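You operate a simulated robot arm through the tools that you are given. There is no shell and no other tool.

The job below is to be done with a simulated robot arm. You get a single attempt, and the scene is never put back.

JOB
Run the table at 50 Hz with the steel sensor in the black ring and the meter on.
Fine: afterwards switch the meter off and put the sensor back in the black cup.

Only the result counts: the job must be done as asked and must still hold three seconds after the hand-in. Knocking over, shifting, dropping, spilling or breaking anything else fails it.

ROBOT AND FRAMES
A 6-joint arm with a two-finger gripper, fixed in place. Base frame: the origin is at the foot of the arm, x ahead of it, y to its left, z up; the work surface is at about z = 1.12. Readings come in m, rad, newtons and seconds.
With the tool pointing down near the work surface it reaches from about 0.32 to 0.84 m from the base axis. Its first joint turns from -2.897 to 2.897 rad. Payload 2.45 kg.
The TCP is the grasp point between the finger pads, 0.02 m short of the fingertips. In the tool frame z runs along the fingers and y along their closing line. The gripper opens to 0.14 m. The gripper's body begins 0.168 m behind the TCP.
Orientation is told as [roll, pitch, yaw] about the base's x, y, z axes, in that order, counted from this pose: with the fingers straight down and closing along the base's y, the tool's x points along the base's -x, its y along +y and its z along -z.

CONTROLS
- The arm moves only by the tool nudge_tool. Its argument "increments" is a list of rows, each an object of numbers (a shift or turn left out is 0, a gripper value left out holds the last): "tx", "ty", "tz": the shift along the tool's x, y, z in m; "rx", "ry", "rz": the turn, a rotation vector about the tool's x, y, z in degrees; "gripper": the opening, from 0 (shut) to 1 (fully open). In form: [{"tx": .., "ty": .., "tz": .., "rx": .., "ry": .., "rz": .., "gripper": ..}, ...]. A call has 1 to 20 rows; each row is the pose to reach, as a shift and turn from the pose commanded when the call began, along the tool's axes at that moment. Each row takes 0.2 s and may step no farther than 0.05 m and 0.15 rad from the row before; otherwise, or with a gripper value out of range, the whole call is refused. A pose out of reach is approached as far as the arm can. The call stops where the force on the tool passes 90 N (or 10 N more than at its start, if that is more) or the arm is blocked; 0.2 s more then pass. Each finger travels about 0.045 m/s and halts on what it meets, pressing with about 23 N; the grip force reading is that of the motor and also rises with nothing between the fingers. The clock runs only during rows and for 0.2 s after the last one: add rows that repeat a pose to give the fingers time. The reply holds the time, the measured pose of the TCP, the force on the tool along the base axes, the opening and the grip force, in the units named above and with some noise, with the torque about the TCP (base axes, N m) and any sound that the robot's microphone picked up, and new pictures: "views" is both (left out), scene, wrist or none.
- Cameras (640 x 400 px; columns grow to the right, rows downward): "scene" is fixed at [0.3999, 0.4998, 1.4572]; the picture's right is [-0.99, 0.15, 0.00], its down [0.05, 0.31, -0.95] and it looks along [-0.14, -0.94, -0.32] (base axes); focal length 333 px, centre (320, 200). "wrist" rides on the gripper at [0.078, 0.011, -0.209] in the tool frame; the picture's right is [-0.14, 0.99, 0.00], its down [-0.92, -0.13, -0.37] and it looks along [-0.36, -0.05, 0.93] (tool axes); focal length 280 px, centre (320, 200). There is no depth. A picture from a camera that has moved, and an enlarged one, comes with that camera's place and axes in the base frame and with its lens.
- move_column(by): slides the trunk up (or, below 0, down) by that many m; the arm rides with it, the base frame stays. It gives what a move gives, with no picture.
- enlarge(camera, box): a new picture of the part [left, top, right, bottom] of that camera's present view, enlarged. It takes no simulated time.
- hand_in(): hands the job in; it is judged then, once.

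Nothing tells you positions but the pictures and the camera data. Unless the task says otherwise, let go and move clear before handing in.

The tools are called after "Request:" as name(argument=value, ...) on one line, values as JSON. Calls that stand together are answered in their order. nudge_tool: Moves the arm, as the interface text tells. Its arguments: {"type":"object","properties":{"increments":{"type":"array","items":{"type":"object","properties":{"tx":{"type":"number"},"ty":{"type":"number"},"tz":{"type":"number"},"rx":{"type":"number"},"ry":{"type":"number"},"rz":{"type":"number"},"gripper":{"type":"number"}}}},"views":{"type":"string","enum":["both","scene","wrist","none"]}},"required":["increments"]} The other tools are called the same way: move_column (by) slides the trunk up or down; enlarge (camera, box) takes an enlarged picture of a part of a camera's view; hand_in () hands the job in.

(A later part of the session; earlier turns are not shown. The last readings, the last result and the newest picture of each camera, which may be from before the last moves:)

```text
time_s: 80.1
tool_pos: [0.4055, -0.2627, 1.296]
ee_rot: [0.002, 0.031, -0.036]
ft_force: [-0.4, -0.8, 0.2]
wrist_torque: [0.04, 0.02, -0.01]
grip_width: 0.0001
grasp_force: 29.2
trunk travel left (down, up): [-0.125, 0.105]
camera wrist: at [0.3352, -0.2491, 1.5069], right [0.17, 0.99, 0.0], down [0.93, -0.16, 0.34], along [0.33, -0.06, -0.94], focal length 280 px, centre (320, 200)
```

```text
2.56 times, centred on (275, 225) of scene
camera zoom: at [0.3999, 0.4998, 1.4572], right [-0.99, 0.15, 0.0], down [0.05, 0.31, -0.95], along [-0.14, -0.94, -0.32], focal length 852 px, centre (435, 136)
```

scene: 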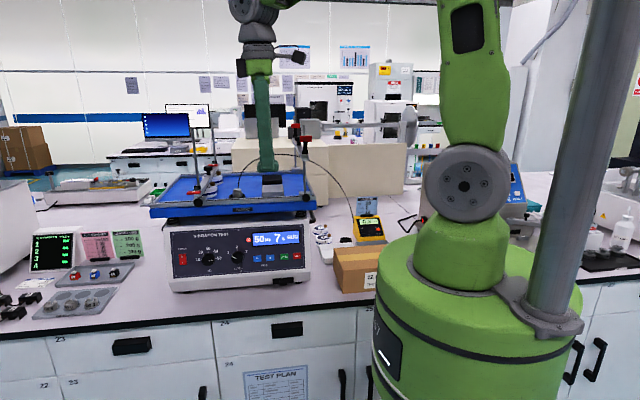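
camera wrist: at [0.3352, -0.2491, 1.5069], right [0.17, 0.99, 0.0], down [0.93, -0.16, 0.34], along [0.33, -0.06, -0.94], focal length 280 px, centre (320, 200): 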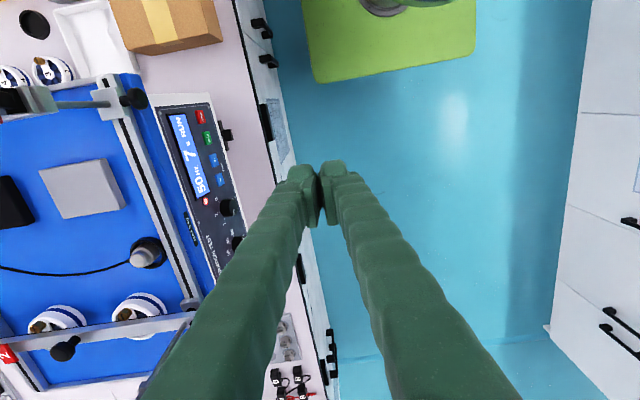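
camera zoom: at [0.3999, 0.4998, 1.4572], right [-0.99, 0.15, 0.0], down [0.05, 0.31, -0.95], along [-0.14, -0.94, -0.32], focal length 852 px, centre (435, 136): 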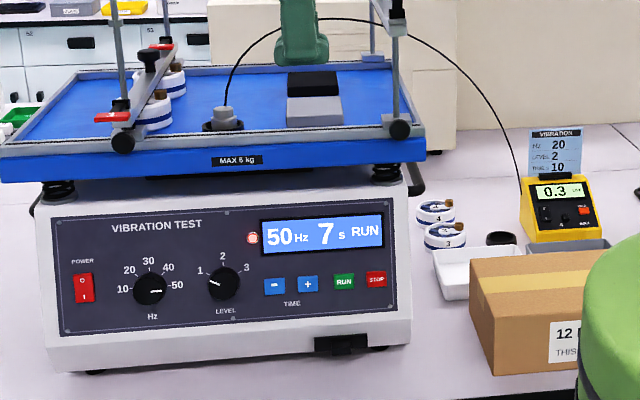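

Request:
nudge_tool(increments=[{"ry": -1.8}, {"ry": -1.8}], views="none")

Request:
nudge_tool(increments=[{"rz": 8}, {"rz": 16}, {"rz": 24}, {"rz": 32}, {"rz": 40}, {"rz": 48}, {"rz": 56}, {"rz": 64}, {"rz": 72}, {"rz": 80}, {"rz": 87.3}, {"rz": 87.3}, {"rz": 87.3}, {"rz": 87.3}, {"rz": 87.3}, {"rz": 87.3}, {"rz": 87.3}, {"rz": 87.3}, {"rz": 87.3}, {"rz": 87.3}], views="none")

Request:
nudge_tool(increments=[{"rz": 0}, {"rz": 0}, {"rz": 0}, {"rz": 0}, {"rz": 0}, {"rz": 0}, {"rz": 0}, {"rz": 0}, {"rz": 0}, {"rz": 0}, {"rz": 0}, {"rz": 0}, {"rz": 0}, {"rz": 0}], views="scene")

Request:
enlarge(camera="scene", box=[150, 150, 400, 300])

```text
time_s: 80.7
tool_pos: [0.4054, -0.2626, 1.295]
ee_rot: [0.0, 0.001, -0.036]
ft_force: [0.6, 0.3, 1.4]
wrist_torque: [0.04, 0.01, 0.0]
grip_width: 0.0
grasp_force: 29.2
trunk travel left (down, up): [-0.125, 0.105]
```

```text
time_s: 84.9
tool_pos: [0.4057, -0.2645, 1.2965]
ee_rot: [-0.001, 0.001, -1.557]
ft_force: [-0.4, -0.2, -0.7]
wrist_torque: [0.02, 0.0, 0.0]
grip_width: 0.0
grasp_force: 29.6
trunk travel left (down, up): [-0.125, 0.105]
```

```text
time_s: 87.9
tool_pos: [0.4054, -0.2647, 1.2948]
ee_rot: [-0.001, -0.002, -1.558]
ft_force: [0.8, 0.7, -1.6]
wrist_torque: [0.03, 0.01, -0.01]
grip_width: 0.0001
grasp_force: 29.3
trunk travel left (down, up): [-0.125, 0.105]
```

scene: 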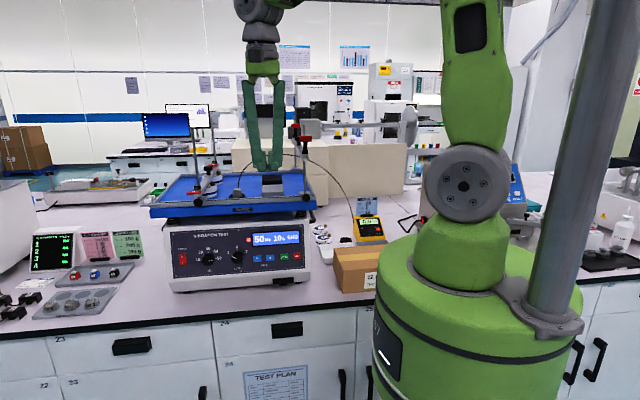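

```text
2.56 times, centred on (275, 225) of scene
camera zoom: at [0.3999, 0.4998, 1.4572], right [-0.99, 0.15, 0.0], down [0.05, 0.31, -0.95], along [-0.14, -0.94, -0.32], focal length 852 px, centre (435, 136)
```

zoom: 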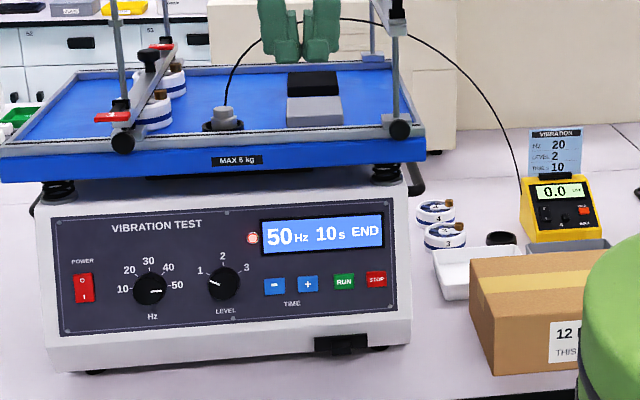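

The run finished ("END"). Now I'll go back to the meter around the front of the clamp, to switch it off.

Request:
nudge_tool(increments=[{"tx": -0.007, "ty": -0.042}, {"tx": -0.014, "ty": -0.084}, {"tx": -0.021, "ty": -0.126}, {"tx": -0.028, "ty": -0.168}, {"tx": -0.035, "ty": -0.21}, {"tx": -0.07, "ty": -0.24}, {"tx": -0.105, "ty": -0.27}, {"tx": -0.14, "ty": -0.3}, {"tx": -0.175, "ty": -0.33}, {"tx": -0.21, "ty": -0.36}, {"tx": -0.25, "ty": -0.385}, {"tx": -0.295, "ty": -0.4}, {"tx": -0.335, "ty": -0.4}], views="none")

Request:
move_column(by=-0.11)

```text
time_s: 90.7
tool_pos: [0.0079, -0.6041, 1.2931]
ee_rot: [0.001, 0.002, -1.559]
ft_force: [-0.2, 0.2, 0.2]
wrist_torque: [0.04, 0.04, -0.02]
grip_width: 0.0001
grasp_force: 29.5
trunk travel left (down, up): [-0.125, 0.105]
```

```text
time_s: 92.1
tool_pos: [0.0072, -0.6035, 1.1836]
ee_rot: [-0.001, 0.0, -1.557]
ft_force: [0.4, -0.4, -0.6]
wrist_torque: [0.04, 0.01, 0.01]
grip_width: 0.0
grasp_force: 29.3
trunk travel left (down, up): [-0.015, 0.215]
```

Request:
nudge_tool(increments=[{"tx": -0.0234, "ty": -0.0005, "tz": 0.032, "ry": -1.5}, {"tx": -0.0468, "ty": -0.001, "tz": 0.0635, "ry": -3}, {"tx": -0.07, "ty": -0.0015, "tz": 0.095, "ry": -4.5}, {"tx": -0.0935, "ty": -0.002, "tz": 0.127, "ry": -6}, {"tx": -0.117, "ty": -0.0025, "tz": 0.159, "ry": -7.5}, {"tx": -0.14, "ty": -0.003, "tz": 0.19, "ry": -9}, {"tx": -0.1636, "ty": -0.0035, "tz": 0.222, "ry": -10.5}, {"tx": -0.187, "ty": -0.004, "tz": 0.254, "ry": -12}])

Request:
enlarge(camera="wrist", box=[240, 110, 400, 260])

Request:
enlarge(camera="scene", box=[330, 180, 400, 250])

```text
time_s: 93.9
tool_pos: [0.0052, -0.79, 0.9276]
ee_rot: [-0.002, -0.21, -1.558]
ft_force: [0.1, -0.5, -0.8]
wrist_torque: [0.04, 0.02, 0.01]
grip_width: 0.0001
grasp_force: 29.5
trunk travel left (down, up): [-0.015, 0.215]
camera wrist: at [0.0165, -0.6693, 1.1167], right [0.99, -0.12, 0.03], down [-0.12, -0.83, 0.55], along [-0.05, -0.55, -0.83], focal length 280 px, centre (320, 200)
```

scene: 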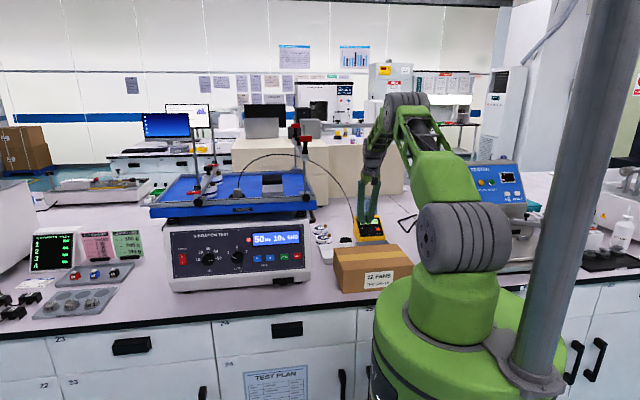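
wrist: 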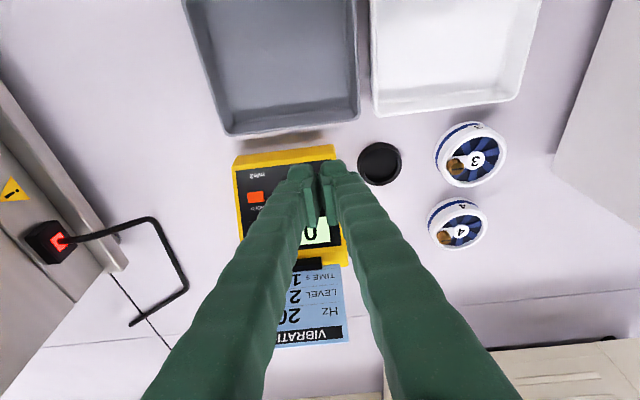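

```text
2.67 times, centred on (320, 185) of wrist
camera zoom: at [0.0165, -0.6693, 1.1167], right [0.99, -0.12, 0.03], down [-0.12, -0.83, 0.55], along [-0.05, -0.55, -0.83], focal length 748 px, centre (320, 240)
```

zoom: 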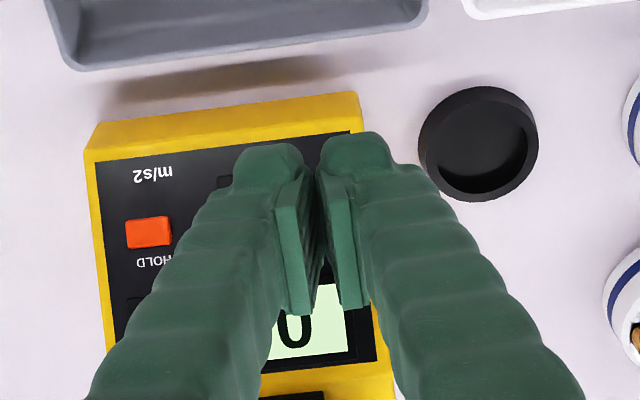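

```text
5.71 times, centred on (365, 215) of scene
camera zoom: at [0.3999, 0.4998, 1.4572], right [-0.99, 0.15, 0.0], down [0.05, 0.31, -0.95], along [-0.14, -0.94, -0.32], focal length 1902 px, centre (63, 114)
```

zoom: 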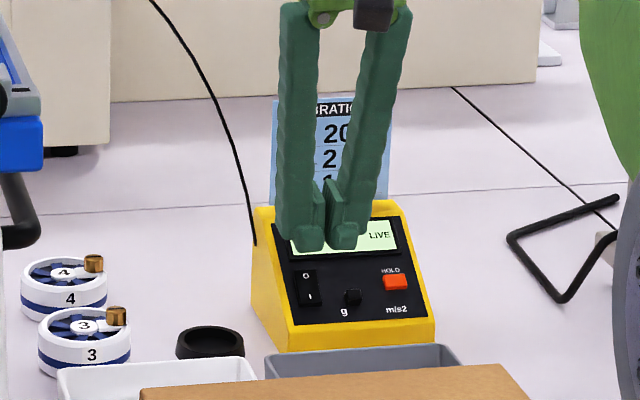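

Lined up at x; I'll move over the "O" half and descend to just above it.

Request:
nudge_tool(increments=[{"tx": -0.018, "ty": -0.0005, "tz": 0.01}, {"tx": -0.0155, "ty": -0.0005, "tz": 0.03}, {"tx": -0.0135, "ty": -0.0005, "tz": 0.0433}])

Request:
enlarge(camera="scene", box=[340, 200, 390, 250])

Request:
enlarge(camera="wrist", box=[260, 130, 380, 250])

```text
time_s: 94.7
tool_pos: [0.0066, -0.8132, 0.891]
ee_rot: [0.002, -0.209, -1.559]
ft_force: [-0.1, 0.3, 0.7]
wrist_torque: [0.01, -0.02, -0.02]
grip_width: 0.0
grasp_force: 29.2
trunk travel left (down, up): [-0.015, 0.215]
camera wrist: at [0.0173, -0.6925, 1.079], right [0.99, -0.12, 0.03], down [-0.12, -0.83, 0.55], along [-0.04, -0.55, -0.83], focal length 280 px, centre (320, 200)
```

scene: 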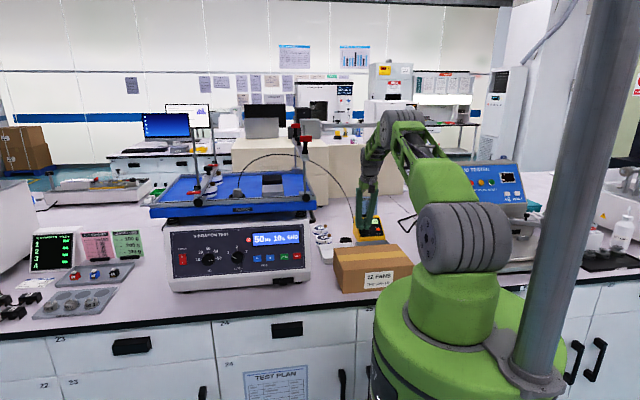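
wrist: 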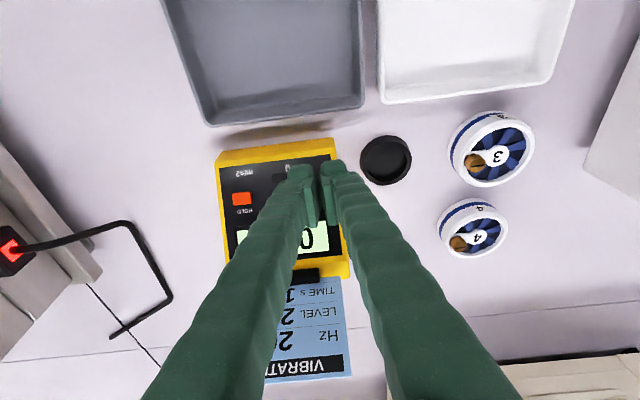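

```text
8.00 times, centred on (365, 225) of scene
camera zoom: at [0.3999, 0.4998, 1.4572], right [-0.99, 0.15, 0.0], down [0.05, 0.31, -0.95], along [-0.14, -0.94, -0.32], focal length 2662 px, centre (-40, 0)
```

zoom: 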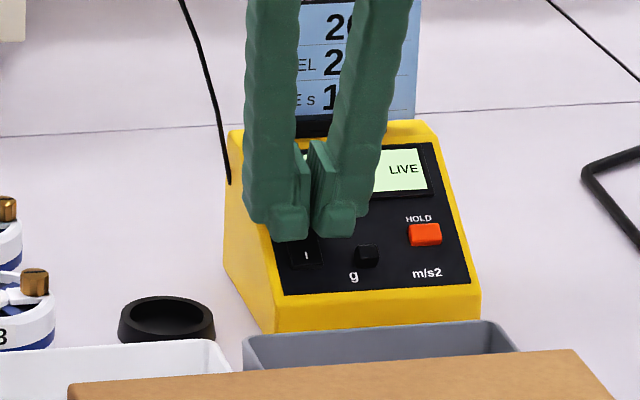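

```text
3.33 times, centred on (320, 190) of wrist
camera zoom: at [0.0173, -0.6925, 1.079], right [0.99, -0.12, 0.03], down [-0.12, -0.83, 0.55], along [-0.04, -0.55, -0.83], focal length 935 px, centre (320, 233)
```

zoom: 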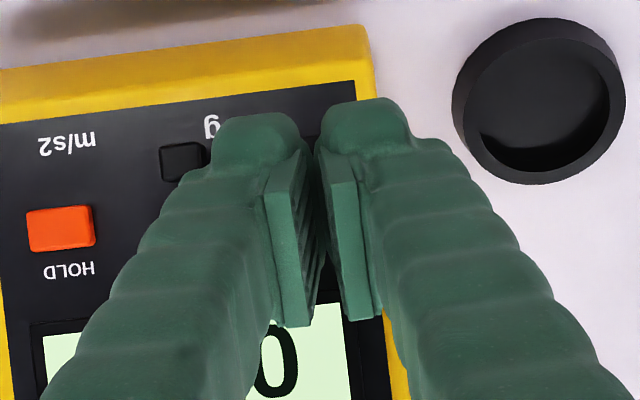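

Request:
nudge_tool(increments=[{"tx": 0.0012, "ty": -0.002, "tz": 0.006}, {"tx": 0.002, "ty": -0.002, "tz": 0.009}, {"tx": 0.0024, "ty": -0.002, "tz": 0.0115}, {"tx": 0.0028, "ty": -0.002, "tz": 0.0135}])

Request:
enlarge(camera="scene", box=[340, 200, 390, 250])

```text
time_s: 95.7
tool_pos: [0.004, -0.8124, 0.8775]
ee_rot: [0.0, -0.21, -1.558]
ft_force: [-0.5, 1.2, 2.7]
wrist_torque: [-0.1, 0.02, -0.03]
grip_width: 0.0
grasp_force: 29.8
trunk travel left (down, up): [-0.015, 0.215]
camera wrist: at [0.0139, -0.6917, 1.0658], right [0.99, -0.12, 0.03], down [-0.12, -0.83, 0.55], along [-0.05, -0.55, -0.83], focal length 280 px, centre (320, 200)
```

scene: 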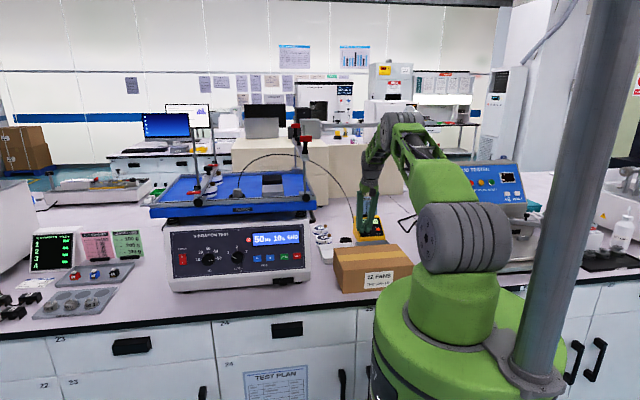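
wrist: 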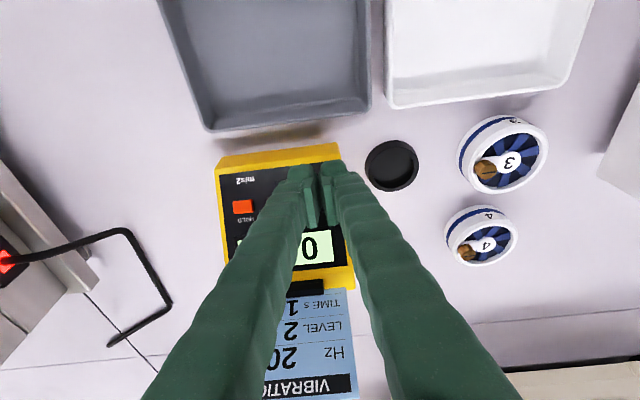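

```text
8.00 times, centred on (365, 225) of scene
camera zoom: at [0.3999, 0.4998, 1.4572], right [-0.99, 0.15, 0.0], down [0.05, 0.31, -0.95], along [-0.14, -0.94, -0.32], focal length 2662 px, centre (-40, 0)
```

zoom: 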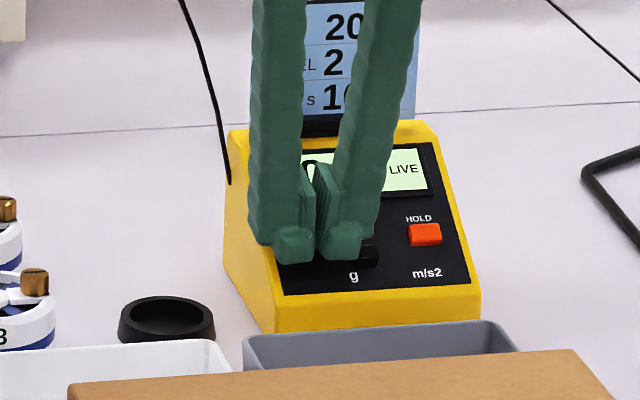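

Request:
nudge_tool(increments=[{"tx": 0.0003, "tz": 0.0015}, {"tx": 0.0006, "tz": 0.003}])

Request:
enlarge(camera="scene", box=[340, 200, 390, 250])

```text
time_s: 96.3
tool_pos: [0.0025, -0.8116, 0.8754]
ee_rot: [0.0, -0.209, -1.558]
ft_force: [-1.1, 0.9, 3.0]
wrist_torque: [-0.03, 0.04, -0.03]
grip_width: 0.0
grasp_force: 29.1
trunk travel left (down, up): [-0.015, 0.215]
camera wrist: at [0.0143, -0.691, 1.0635], right [0.99, -0.12, 0.03], down [-0.12, -0.83, 0.55], along [-0.05, -0.55, -0.83], focal length 280 px, centre (320, 200)
```

scene: 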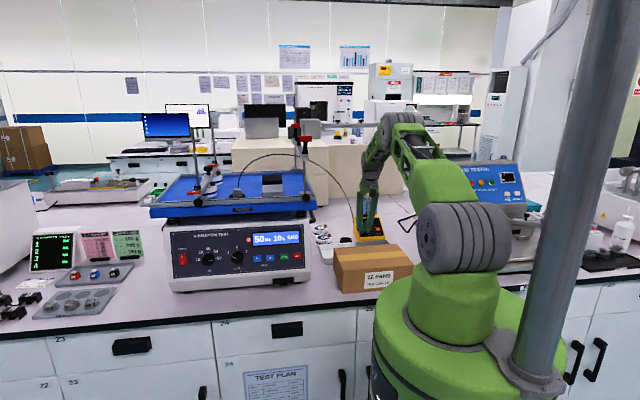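
wrist: 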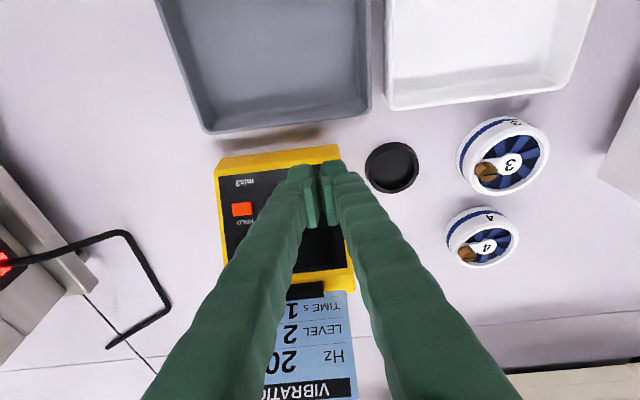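

```text
8.00 times, centred on (365, 225) of scene
camera zoom: at [0.3999, 0.4998, 1.4572], right [-0.99, 0.15, 0.0], down [0.05, 0.31, -0.95], along [-0.14, -0.94, -0.32], focal length 2662 px, centre (-40, 0)
```

zoom: 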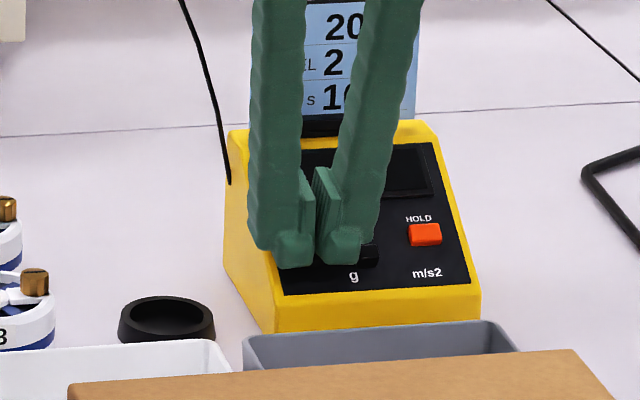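

The meter is off. I'll lift away and travel back over the clamp to the sensor, keeping the same 12° tilt.

Request:
nudge_tool(increments=[{"tx": -0.004, "tz": -0.02}, {"tx": 0.01, "tz": -0.045}, {"tx": 0.035, "tz": -0.08}, {"tx": 0.06, "tz": -0.12}, {"tx": 0.085, "tz": -0.16}, {"tx": 0.11, "tz": -0.2}, {"tx": 0.125, "tz": -0.23}, {"tx": 0.139, "tz": -0.26}], views="none")

Request:
move_column(by=0.21)

Request:
enlarge(camera="scene", box=[330, 180, 400, 250])

```text
time_s: 98.1
tool_pos: [0.0037, -0.6223, 1.0995]
ee_rot: [0.001, -0.208, -1.561]
ft_force: [0.1, -0.3, 0.4]
wrist_torque: [0.0, -0.01, 0.0]
grip_width: 0.0001
grasp_force: 29.3
trunk travel left (down, up): [-0.015, 0.215]
```

```text
time_s: 100.4
tool_pos: [0.0016, -0.6232, 1.3091]
ee_rot: [-0.001, -0.208, -1.557]
ft_force: [-0.8, -1.0, -0.5]
wrist_torque: [0.0, -0.01, -0.04]
grip_width: 0.0003
grasp_force: 29.4
trunk travel left (down, up): [-0.225, 0.005]
```

```text
5.71 times, centred on (365, 215) of scene
camera zoom: at [0.3999, 0.4998, 1.4572], right [-0.99, 0.15, 0.0], down [0.05, 0.31, -0.95], along [-0.14, -0.94, -0.32], focal length 1902 px, centre (63, 114)
```

zoom: 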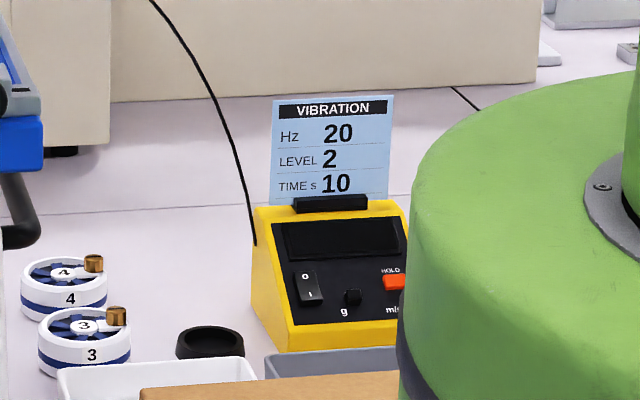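

Request:
nudge_tool(increments=[{"tx": -0.0097, "tz": -0.0457}, {"tx": -0.0194, "tz": -0.0913}, {"tx": -0.029, "tz": -0.137}, {"tx": -0.0173, "ty": 0.0415, "tz": -0.1395}, {"tx": -0.0056, "ty": 0.083, "tz": -0.142}, {"tx": 0.006, "ty": 0.1245, "tz": -0.1445}, {"tx": 0.018, "ty": 0.166, "tz": -0.147}, {"tx": 0.0295, "ty": 0.2075, "tz": -0.1495}, {"tx": 0.041, "ty": 0.249, "tz": -0.152}, {"tx": 0.053, "ty": 0.2905, "tz": -0.1545}, {"tx": 0.0645, "ty": 0.332, "tz": -0.157}, {"tx": 0.0763, "ty": 0.3735, "tz": -0.1595}, {"tx": 0.088, "ty": 0.415, "tz": -0.162}])

```text
time_s: 103.2
tool_pos: [0.416, -0.4975, 1.451]
ee_rot: [-0.001, -0.208, -1.561]
ft_force: [0.2, 0.6, 0.0]
wrist_torque: [-0.05, 0.05, -0.02]
grip_width: 0.0
grasp_force: 28.9
trunk travel left (down, up): [-0.225, 0.005]
camera wrist: at [0.427, -0.3775, 1.6394], right [0.99, -0.12, 0.03], down [-0.12, -0.83, 0.55], along [-0.05, -0.55, -0.83], focal length 280 px, centre (320, 200)
```

scene: 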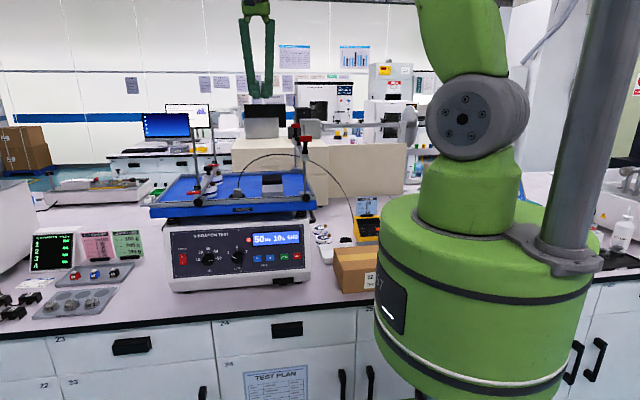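
wrist: 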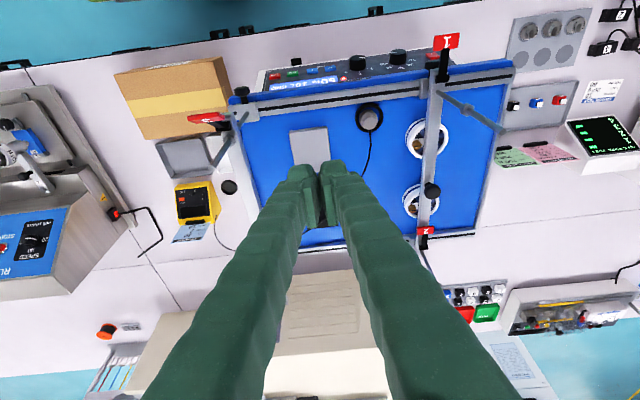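

Request:
nudge_tool(increments=[{"ty": 0.01, "tz": 0.04, "tx": 0.006, "gripper": 0.36}, {"ty": 0.025, "tz": 0.08, "tx": 0.01, "gripper": 0.36}, {"ty": 0.045, "tz": 0.115, "tx": 0.008, "gripper": 0.36}, {"ty": 0.065, "tz": 0.15, "tx": 0.005, "gripper": 0.36}, {"ty": 0.08, "tz": 0.18, "tx": 0.003, "gripper": 0.36}, {"ty": 0.093, "tz": 0.204, "tx": 0.001, "gripper": 0.36}], views="wrist")

Request:
enlarge(camera="wrist", box=[240, 90, 400, 210])

Request:
enlarge(camera="scene", box=[210, 150, 270, 215])

```text
time_s: 104.6
tool_pos: [0.5113, -0.5406, 1.2487]
ee_rot: [-0.001, -0.209, -1.56]
ft_force: [0.6, 0.9, -0.7]
wrist_torque: [0.05, 0.04, -0.05]
grip_width: 0.0504
grasp_force: 0.1
trunk travel left (down, up): [-0.225, 0.005]
camera wrist: at [0.522, -0.4199, 1.4374], right [0.99, -0.12, 0.03], down [-0.12, -0.83, 0.55], along [-0.05, -0.55, -0.83], focal length 280 px, centre (320, 200)
```

wrist: 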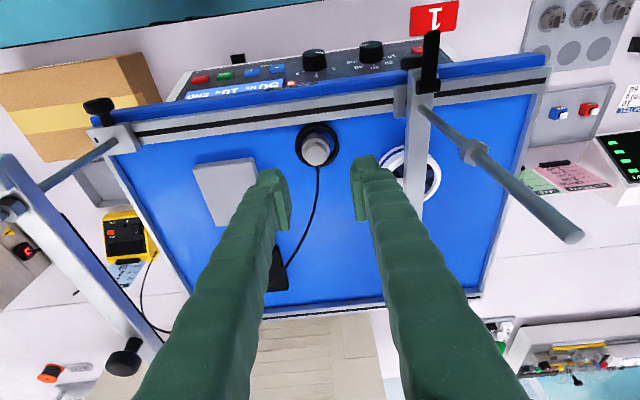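

```text
3.33 times, centred on (320, 150) of wrist
camera zoom: at [0.522, -0.4199, 1.4374], right [0.99, -0.12, 0.03], down [-0.12, -0.83, 0.55], along [-0.05, -0.55, -0.83], focal length 935 px, centre (320, 367)
```

zoom: 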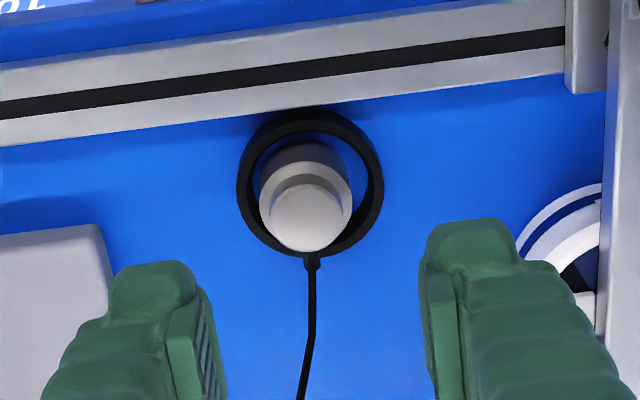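

```text
6.15 times, centred on (240, 182) of scene
camera zoom: at [0.3999, 0.4998, 1.4572], right [-0.99, 0.15, 0.0], down [0.05, 0.31, -0.95], along [-0.14, -0.94, -0.32], focal length 2048 px, centre (812, 308)
```

zoom: 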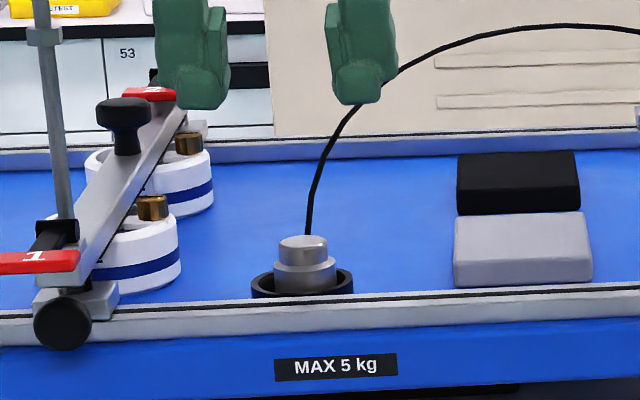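

Request:
nudge_tool(increments=[{"tx": 0.005, "ty": -0.0022, "tz": 0.025}, {"tx": 0.01, "ty": -0.0022, "tz": 0.05}, {"tx": 0.0148, "ty": -0.0022, "tz": 0.072}], views="wrist")

Request:
enlarge(camera="wrist", box=[240, 110, 400, 230])

Request:
enlarge(camera="scene", box=[210, 170, 270, 215])

```text
time_s: 105.4
tool_pos: [0.5104, -0.5423, 1.1761]
ee_rot: [-0.001, -0.209, -1.558]
ft_force: [0.7, -0.2, -0.6]
wrist_torque: [0.0, 0.0, 0.0]
grip_width: 0.0505
grasp_force: 0.1
trunk travel left (down, up): [-0.225, 0.005]
camera wrist: at [0.5208, -0.4205, 1.3654], right [0.99, -0.12, 0.03], down [-0.12, -0.83, 0.55], along [-0.04, -0.55, -0.83], focal length 280 px, centre (320, 200)
```

wrist: 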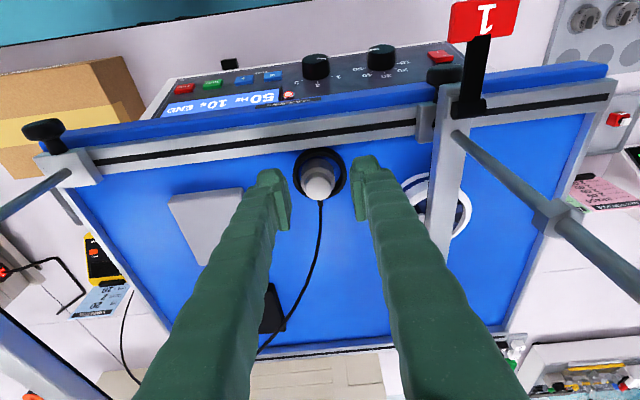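

```text
3.33 times, centred on (320, 170) of wrist
camera zoom: at [0.5208, -0.4205, 1.3654], right [0.99, -0.12, 0.03], down [-0.12, -0.83, 0.55], along [-0.04, -0.55, -0.83], focal length 935 px, centre (320, 300)
```

zoom: 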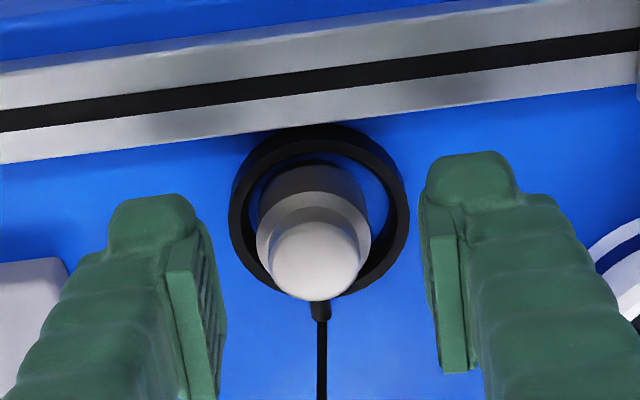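

```text
8.89 times, centred on (240, 192) of scene
camera zoom: at [0.3999, 0.4998, 1.4572], right [-0.99, 0.15, 0.0], down [0.05, 0.31, -0.95], along [-0.14, -0.94, -0.32], focal length 2958 px, centre (1031, 267)
```

zoom: 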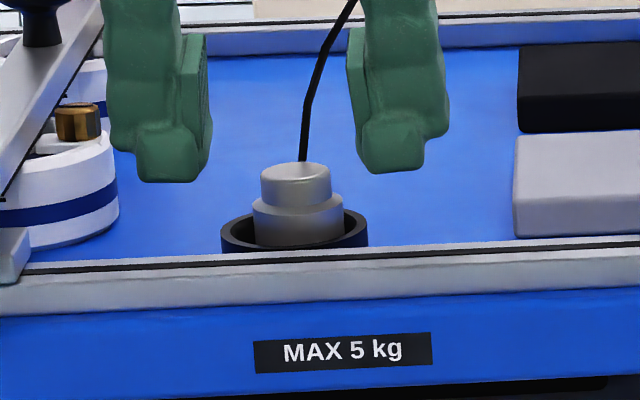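

Request:
nudge_tool(increments=[{"tx": 0.002, "ty": -0.0015, "tz": 0.009}, {"tx": 0.0045, "ty": -0.0015, "tz": 0.017}, {"tx": 0.0045, "ty": -0.0015, "tz": 0.017, "gripper": 0.1}, {"tx": 0.0045, "ty": -0.0015, "tz": 0.017, "gripper": 0.1}, {"tx": 0.0045, "ty": -0.0015, "tz": 0.017, "gripper": 0.1}, {"tx": 0.0045, "ty": -0.0015, "tz": 0.017, "gripper": 0.1}], views="wrist")

Request:
enlarge(camera="scene", box=[210, 170, 270, 215])

```text
time_s: 106.8
tool_pos: [0.5079, -0.5414, 1.1595]
ee_rot: [-0.001, -0.209, -1.559]
ft_force: [-0.2, -1.3, 0.6]
wrist_torque: [-0.01, 0.02, -0.02]
grip_width: 0.0231
grasp_force: 23.1
trunk travel left (down, up): [-0.225, 0.005]
camera wrist: at [0.5183, -0.4205, 1.3479], right [0.99, -0.12, 0.03], down [-0.12, -0.83, 0.55], along [-0.05, -0.55, -0.83], focal length 280 px, centre (320, 200)
```

wrist: 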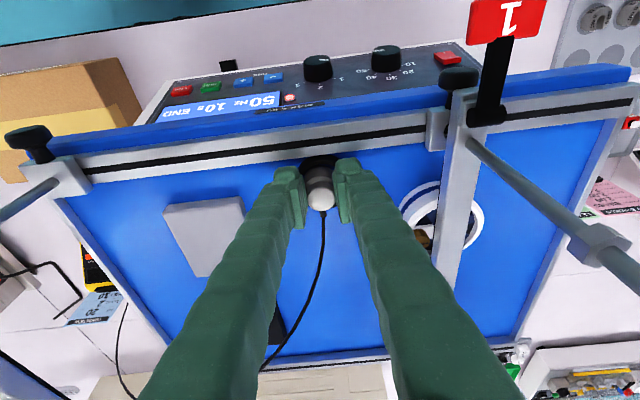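

```text
8.89 times, centred on (240, 192) of scene
camera zoom: at [0.3999, 0.4998, 1.4572], right [-0.99, 0.15, 0.0], down [0.05, 0.31, -0.95], along [-0.14, -0.94, -0.32], focal length 2958 px, centre (1031, 267)
```

zoom: 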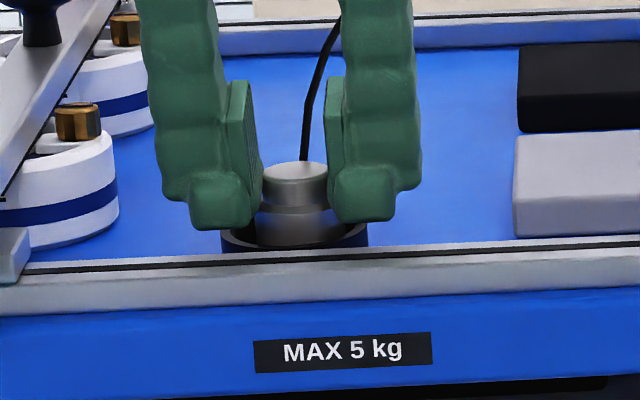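

Gripped again. Lifting straight up 6 cm and checking that the ring stays put.

Request:
nudge_tool(increments=[{"tx": -0.002, "tz": -0.01}, {"tx": -0.0042, "tz": -0.02}, {"tx": -0.0083, "tz": -0.039}, {"tx": -0.0125, "tz": -0.0587}], views="wrist")

Request:
enlarge(camera="scene", box=[210, 150, 270, 215])

Request:
enlarge(camera="wrist", box=[240, 110, 400, 230])

```text
time_s: 107.8
tool_pos: [0.5051, -0.5383, 1.2176]
ee_rot: [0.0, -0.209, -1.557]
ft_force: [-0.1, -0.7, -0.4]
wrist_torque: [-0.03, -0.02, 0.0]
grip_width: 0.0228
grasp_force: 22.8
trunk travel left (down, up): [-0.225, 0.005]
camera wrist: at [0.5158, -0.4185, 1.4062], right [0.99, -0.12, 0.03], down [-0.12, -0.83, 0.55], along [-0.04, -0.55, -0.83], focal length 280 px, centre (320, 200)
```

wrist: 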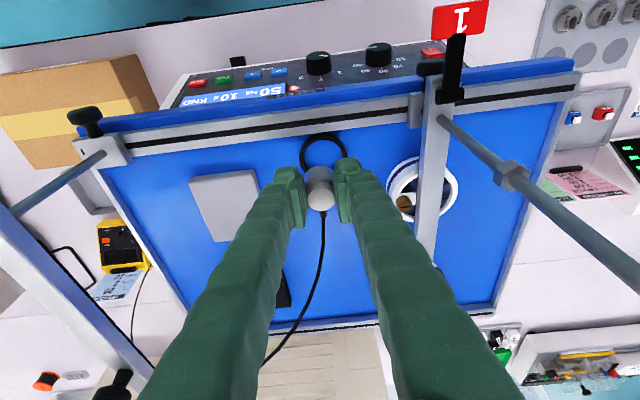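

```text
6.15 times, centred on (240, 182) of scene
camera zoom: at [0.3999, 0.4998, 1.4572], right [-0.99, 0.15, 0.0], down [0.05, 0.31, -0.95], along [-0.14, -0.94, -0.32], focal length 2048 px, centre (812, 308)
```

zoom: 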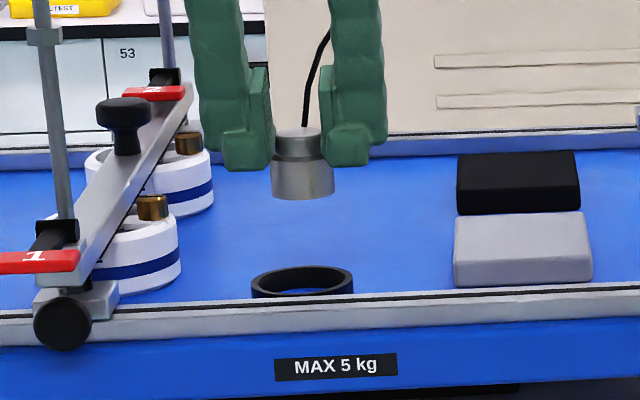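

```text
3.33 times, centred on (320, 170) of wrist
camera zoom: at [0.5158, -0.4185, 1.4062], right [0.99, -0.12, 0.03], down [-0.12, -0.83, 0.55], along [-0.04, -0.55, -0.83], focal length 935 px, centre (320, 300)
```

zoom: 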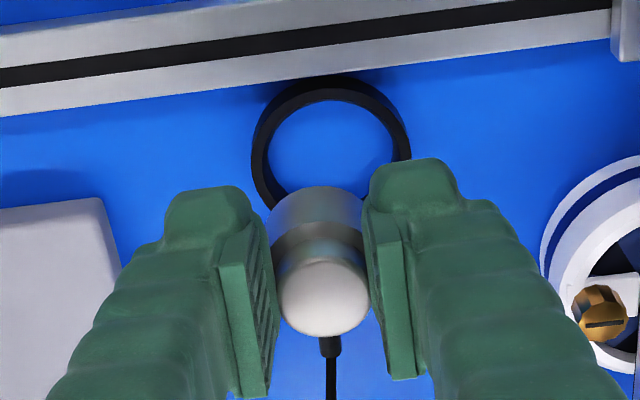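

The ring is undisturbed and the sensor is held upright. Going up and back over the clamp toward the meter side.

Request:
nudge_tool(increments=[{"tx": 0.004, "ty": -0.013, "tz": -0.036}, {"tx": 0.006, "ty": -0.028, "tz": -0.072}, {"tx": 0.005, "ty": -0.044, "tz": -0.108}, {"tx": 0.002, "ty": -0.06, "tz": -0.144}, {"tx": -0.001, "ty": -0.075, "tz": -0.18}, {"tx": -0.005, "ty": -0.085, "tz": -0.21}, {"tx": -0.0084, "ty": -0.089, "tz": -0.237}], views="none")

Request:
nudge_tool(increments=[{"tx": -0.0117, "ty": -0.0415, "tz": 0.0025}, {"tx": -0.0234, "ty": -0.083, "tz": 0.005}, {"tx": -0.035, "ty": -0.1245, "tz": 0.0075}, {"tx": -0.047, "ty": -0.166, "tz": 0.01}, {"tx": -0.0585, "ty": -0.2075, "tz": 0.0125}, {"tx": -0.07, "ty": -0.249, "tz": 0.015}, {"tx": -0.082, "ty": -0.2905, "tz": 0.0175}, {"tx": -0.0935, "ty": -0.332, "tz": 0.02}])

```text
time_s: 109.4
tool_pos: [0.4134, -0.4962, 1.4535]
ee_rot: [0.0, -0.21, -1.558]
ft_force: [1.0, 0.0, -1.1]
wrist_torque: [-0.04, -0.04, 0.0]
grip_width: 0.0231
grasp_force: 23.3
trunk travel left (down, up): [-0.225, 0.005]
```

```text
time_s: 111.2
tool_pos: [0.0866, -0.5984, 1.4503]
ee_rot: [0.0, -0.209, -1.558]
ft_force: [0.2, -0.1, -1.2]
wrist_torque: [0.02, -0.03, 0.02]
grip_width: 0.0228
grasp_force: 23.0
trunk travel left (down, up): [-0.225, 0.005]
camera wrist: at [0.0969, -0.4785, 1.6386], right [0.99, -0.12, 0.03], down [-0.12, -0.83, 0.55], along [-0.04, -0.55, -0.83], focal length 280 px, centre (320, 200)
```

scene: 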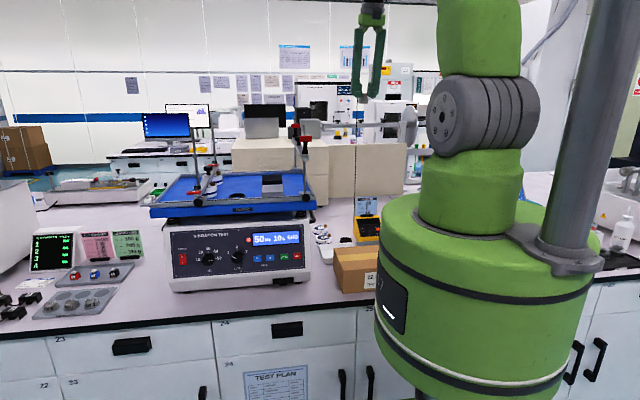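
wrist: 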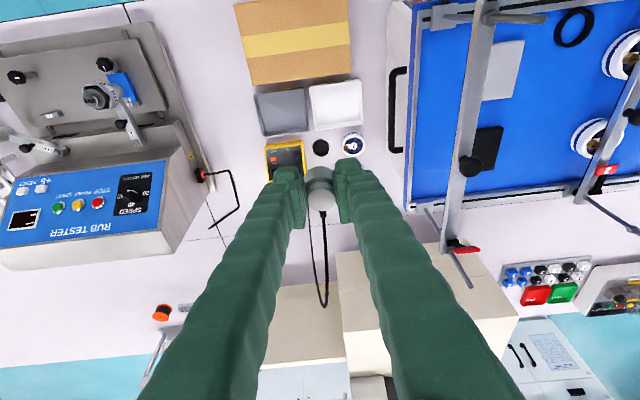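

Request:
nudge_tool(increments=[{"tx": -0.0034, "ty": -0.001, "tz": 0.0416}, {"tx": -0.0068, "ty": -0.002, "tz": 0.0832}, {"tx": -0.0102, "ty": -0.003, "tz": 0.1248}, {"tx": -0.0136, "ty": -0.004, "tz": 0.1664}, {"tx": -0.017, "ty": -0.005, "tz": 0.208}], views="none")

Request:
move_column(by=-0.21)

```text
time_s: 112.4
tool_pos: [0.0802, -0.6599, 1.2509]
ee_rot: [0.0, -0.207, -1.559]
ft_force: [0.1, 0.1, -0.7]
wrist_torque: [0.05, 0.02, -0.01]
grip_width: 0.0227
grasp_force: 22.6
trunk travel left (down, up): [-0.225, 0.005]
```

```text
time_s: 114.6
tool_pos: [0.0809, -0.6582, 1.0419]
ee_rot: [0.001, -0.209, -1.559]
ft_force: [-0.7, -0.9, 0.1]
wrist_torque: [0.01, 0.01, 0.0]
grip_width: 0.0229
grasp_force: 23.0
trunk travel left (down, up): [-0.015, 0.215]
```

Request:
nudge_tool(increments=[{"tx": -0.0268, "ty": -0.0006, "tz": 0.0347}, {"tx": -0.0535, "ty": -0.0011, "tz": 0.0694}, {"tx": -0.0803, "ty": -0.0017, "tz": 0.1042}, {"tx": -0.107, "ty": -0.0022, "tz": 0.1389}, {"tx": -0.1338, "ty": -0.0028, "tz": 0.1736}])

Request:
enlarge(camera="wrist", box=[260, 130, 400, 240])

Request:
enlarge(camera="scene", box=[330, 210, 380, 250])

```text
time_s: 115.8
tool_pos: [0.0795, -0.8269, 0.8999]
ee_rot: [0.001, -0.21, -1.558]
ft_force: [0.6, 0.3, -1.1]
wrist_torque: [0.05, -0.04, -0.01]
grip_width: 0.023
grasp_force: 23.5
trunk travel left (down, up): [-0.015, 0.215]
camera wrist: at [0.0906, -0.7064, 1.0884], right [0.99, -0.12, 0.03], down [-0.12, -0.83, 0.55], along [-0.04, -0.55, -0.83], focal length 280 px, centre (320, 200)
```

scene: 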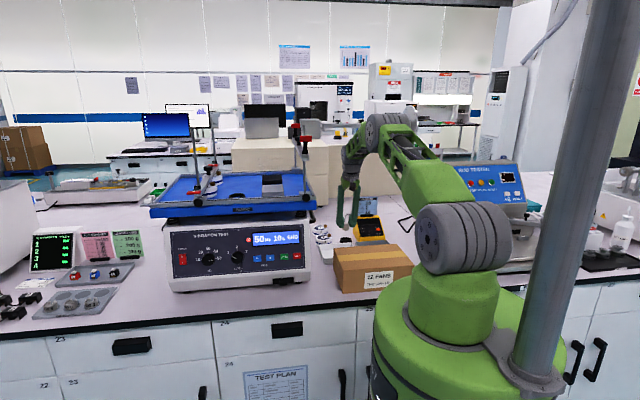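
wrist: 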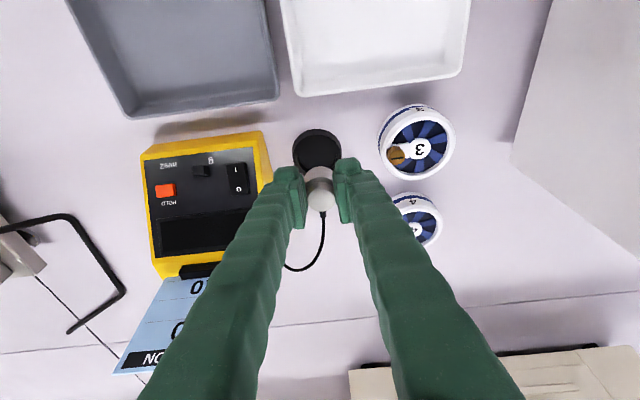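

```text
3.64 times, centred on (330, 185) of wrist
camera zoom: at [0.0906, -0.7064, 1.0884], right [0.99, -0.12, 0.03], down [-0.12, -0.83, 0.55], along [-0.04, -0.55, -0.83], focal length 1020 px, centre (284, 254)
```

zoom: 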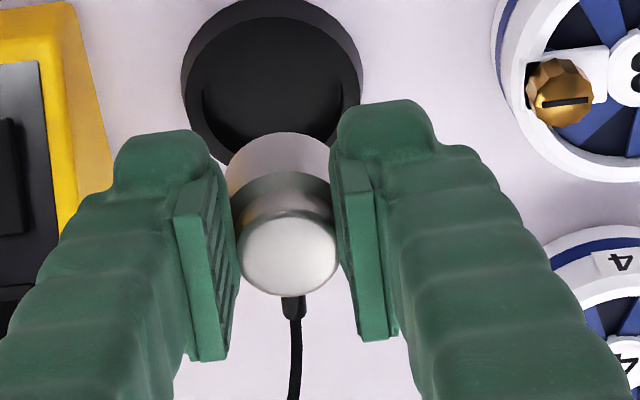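

```text
10.00 times, centred on (355, 230) of scene
camera zoom: at [0.3999, 0.4998, 1.4572], right [-0.99, 0.15, 0.0], down [0.05, 0.31, -0.95], along [-0.14, -0.94, -0.32], focal length 3328 px, centre (-30, -100)
```

zoom: 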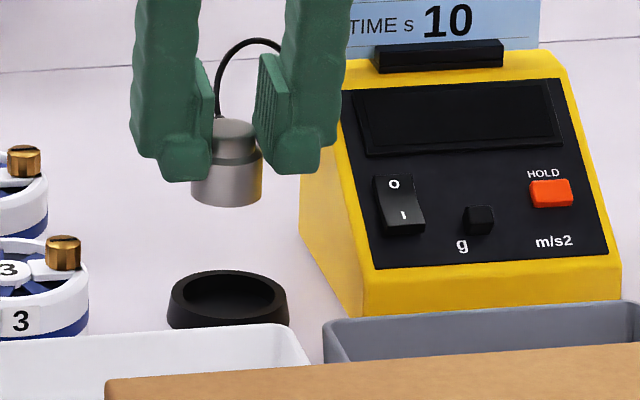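

Sensor and cup line up laterally. I'll lower to just above the cup rim and compare.

Request:
nudge_tool(increments=[{"tx": 0.0035, "tz": 0.0166}, {"tx": 0.0059, "tz": 0.0275}], views="wrist")

Request:
enlarge(camera="wrist", box=[260, 130, 400, 240])

Request:
enlarge(camera="scene", box=[330, 210, 380, 250])

```text
time_s: 116.4
tool_pos: [0.0804, -0.8259, 0.8718]
ee_rot: [0.001, -0.21, -1.557]
ft_force: [-0.6, 0.5, -1.0]
wrist_torque: [0.05, 0.04, 0.02]
grip_width: 0.023
grasp_force: 23.8
trunk travel left (down, up): [-0.015, 0.215]
camera wrist: at [0.0912, -0.7052, 1.0611], right [0.99, -0.12, 0.03], down [-0.12, -0.83, 0.55], along [-0.05, -0.55, -0.83], focal length 280 px, centre (320, 200)
```

wrist: 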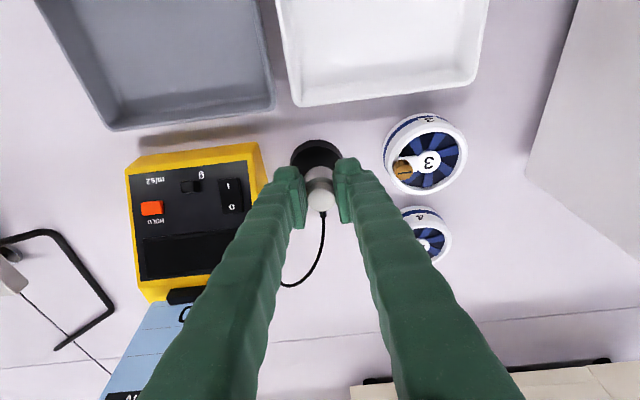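

```text
3.64 times, centred on (330, 185) of wrist
camera zoom: at [0.0912, -0.7052, 1.0611], right [0.99, -0.12, 0.03], down [-0.12, -0.83, 0.55], along [-0.05, -0.55, -0.83], focal length 1020 px, centre (284, 254)
```

zoom: 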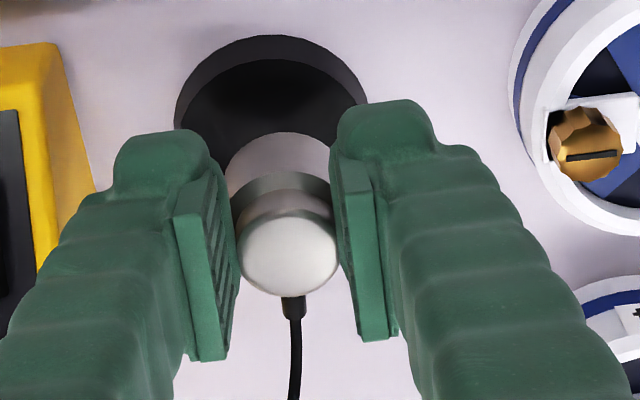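

```text
10.00 times, centred on (355, 230) of scene
camera zoom: at [0.3999, 0.4998, 1.4572], right [-0.99, 0.15, 0.0], down [0.05, 0.31, -0.95], along [-0.14, -0.94, -0.32], focal length 3328 px, centre (-30, -100)
```

zoom: 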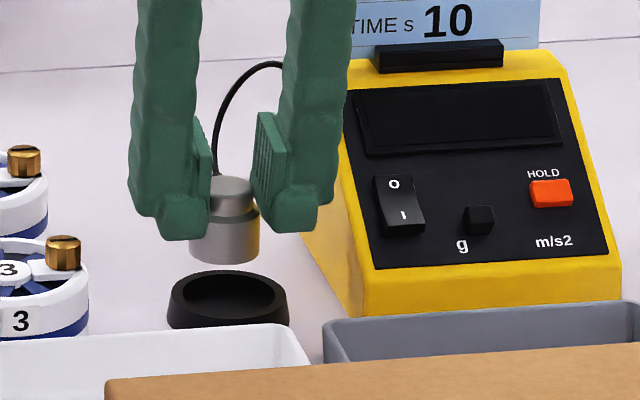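

This matches the view just after the original pick-up. Lowering into the cup.

Request:
nudge_tool(increments=[{"tx": 0.0021, "tz": 0.0098}, {"tx": 0.0042, "tz": 0.0196}, {"tx": 0.0052, "tz": 0.0245}, {"tx": 0.0056, "tz": 0.0264}], views="wrist")

Request:
enlarge(camera="scene", box=[330, 210, 380, 250])

```text
time_s: 117.4
tool_pos: [0.0793, -0.8254, 0.8448]
ee_rot: [0.001, -0.208, -1.558]
ft_force: [0.3, 0.3, -0.8]
wrist_torque: [0.02, -0.03, 0.03]
grip_width: 0.0228
grasp_force: 23.3
trunk travel left (down, up): [-0.015, 0.215]
camera wrist: at [0.0906, -0.7047, 1.0337], right [0.99, -0.12, 0.03], down [-0.12, -0.83, 0.55], along [-0.04, -0.55, -0.83], focal length 280 px, centre (320, 200)
```

wrist: 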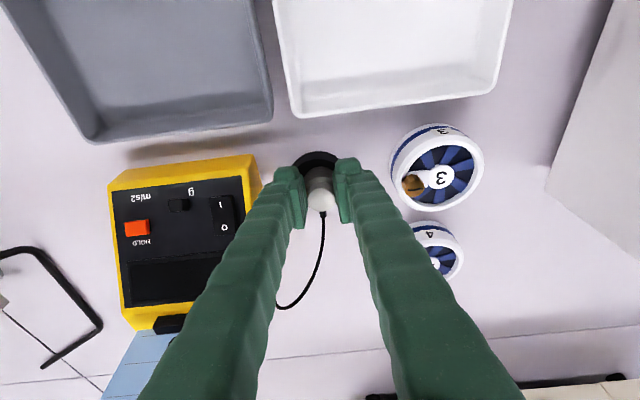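

```text
10.00 times, centred on (355, 230) of scene
camera zoom: at [0.3999, 0.4998, 1.4572], right [-0.99, 0.15, 0.0], down [0.05, 0.31, -0.95], along [-0.14, -0.94, -0.32], focal length 3328 px, centre (-30, -100)
```

zoom: 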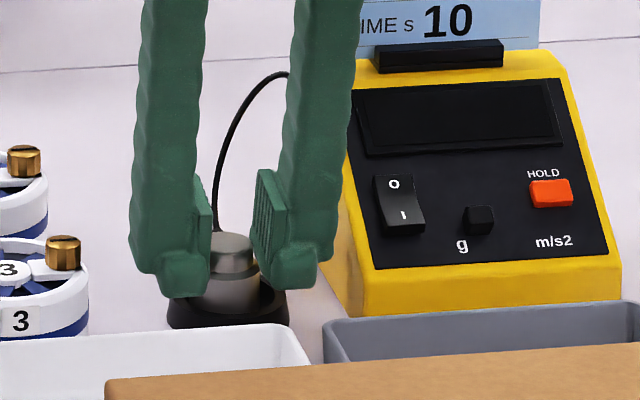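

Request:
nudge_tool(increments=[{"tx": 0.0002, "tz": 0.001}, {"tx": 0.0004, "tz": 0.0018}], views="none")

```text
time_s: 118.0
tool_pos: [0.0793, -0.8248, 0.8427]
ee_rot: [0.0, -0.21, -1.56]
ft_force: [1.6, 1.8, 1.7]
wrist_torque: [0.02, 0.03, -0.01]
grip_width: 0.023
grasp_force: 23.0
trunk travel left (down, up): [-0.015, 0.215]
```

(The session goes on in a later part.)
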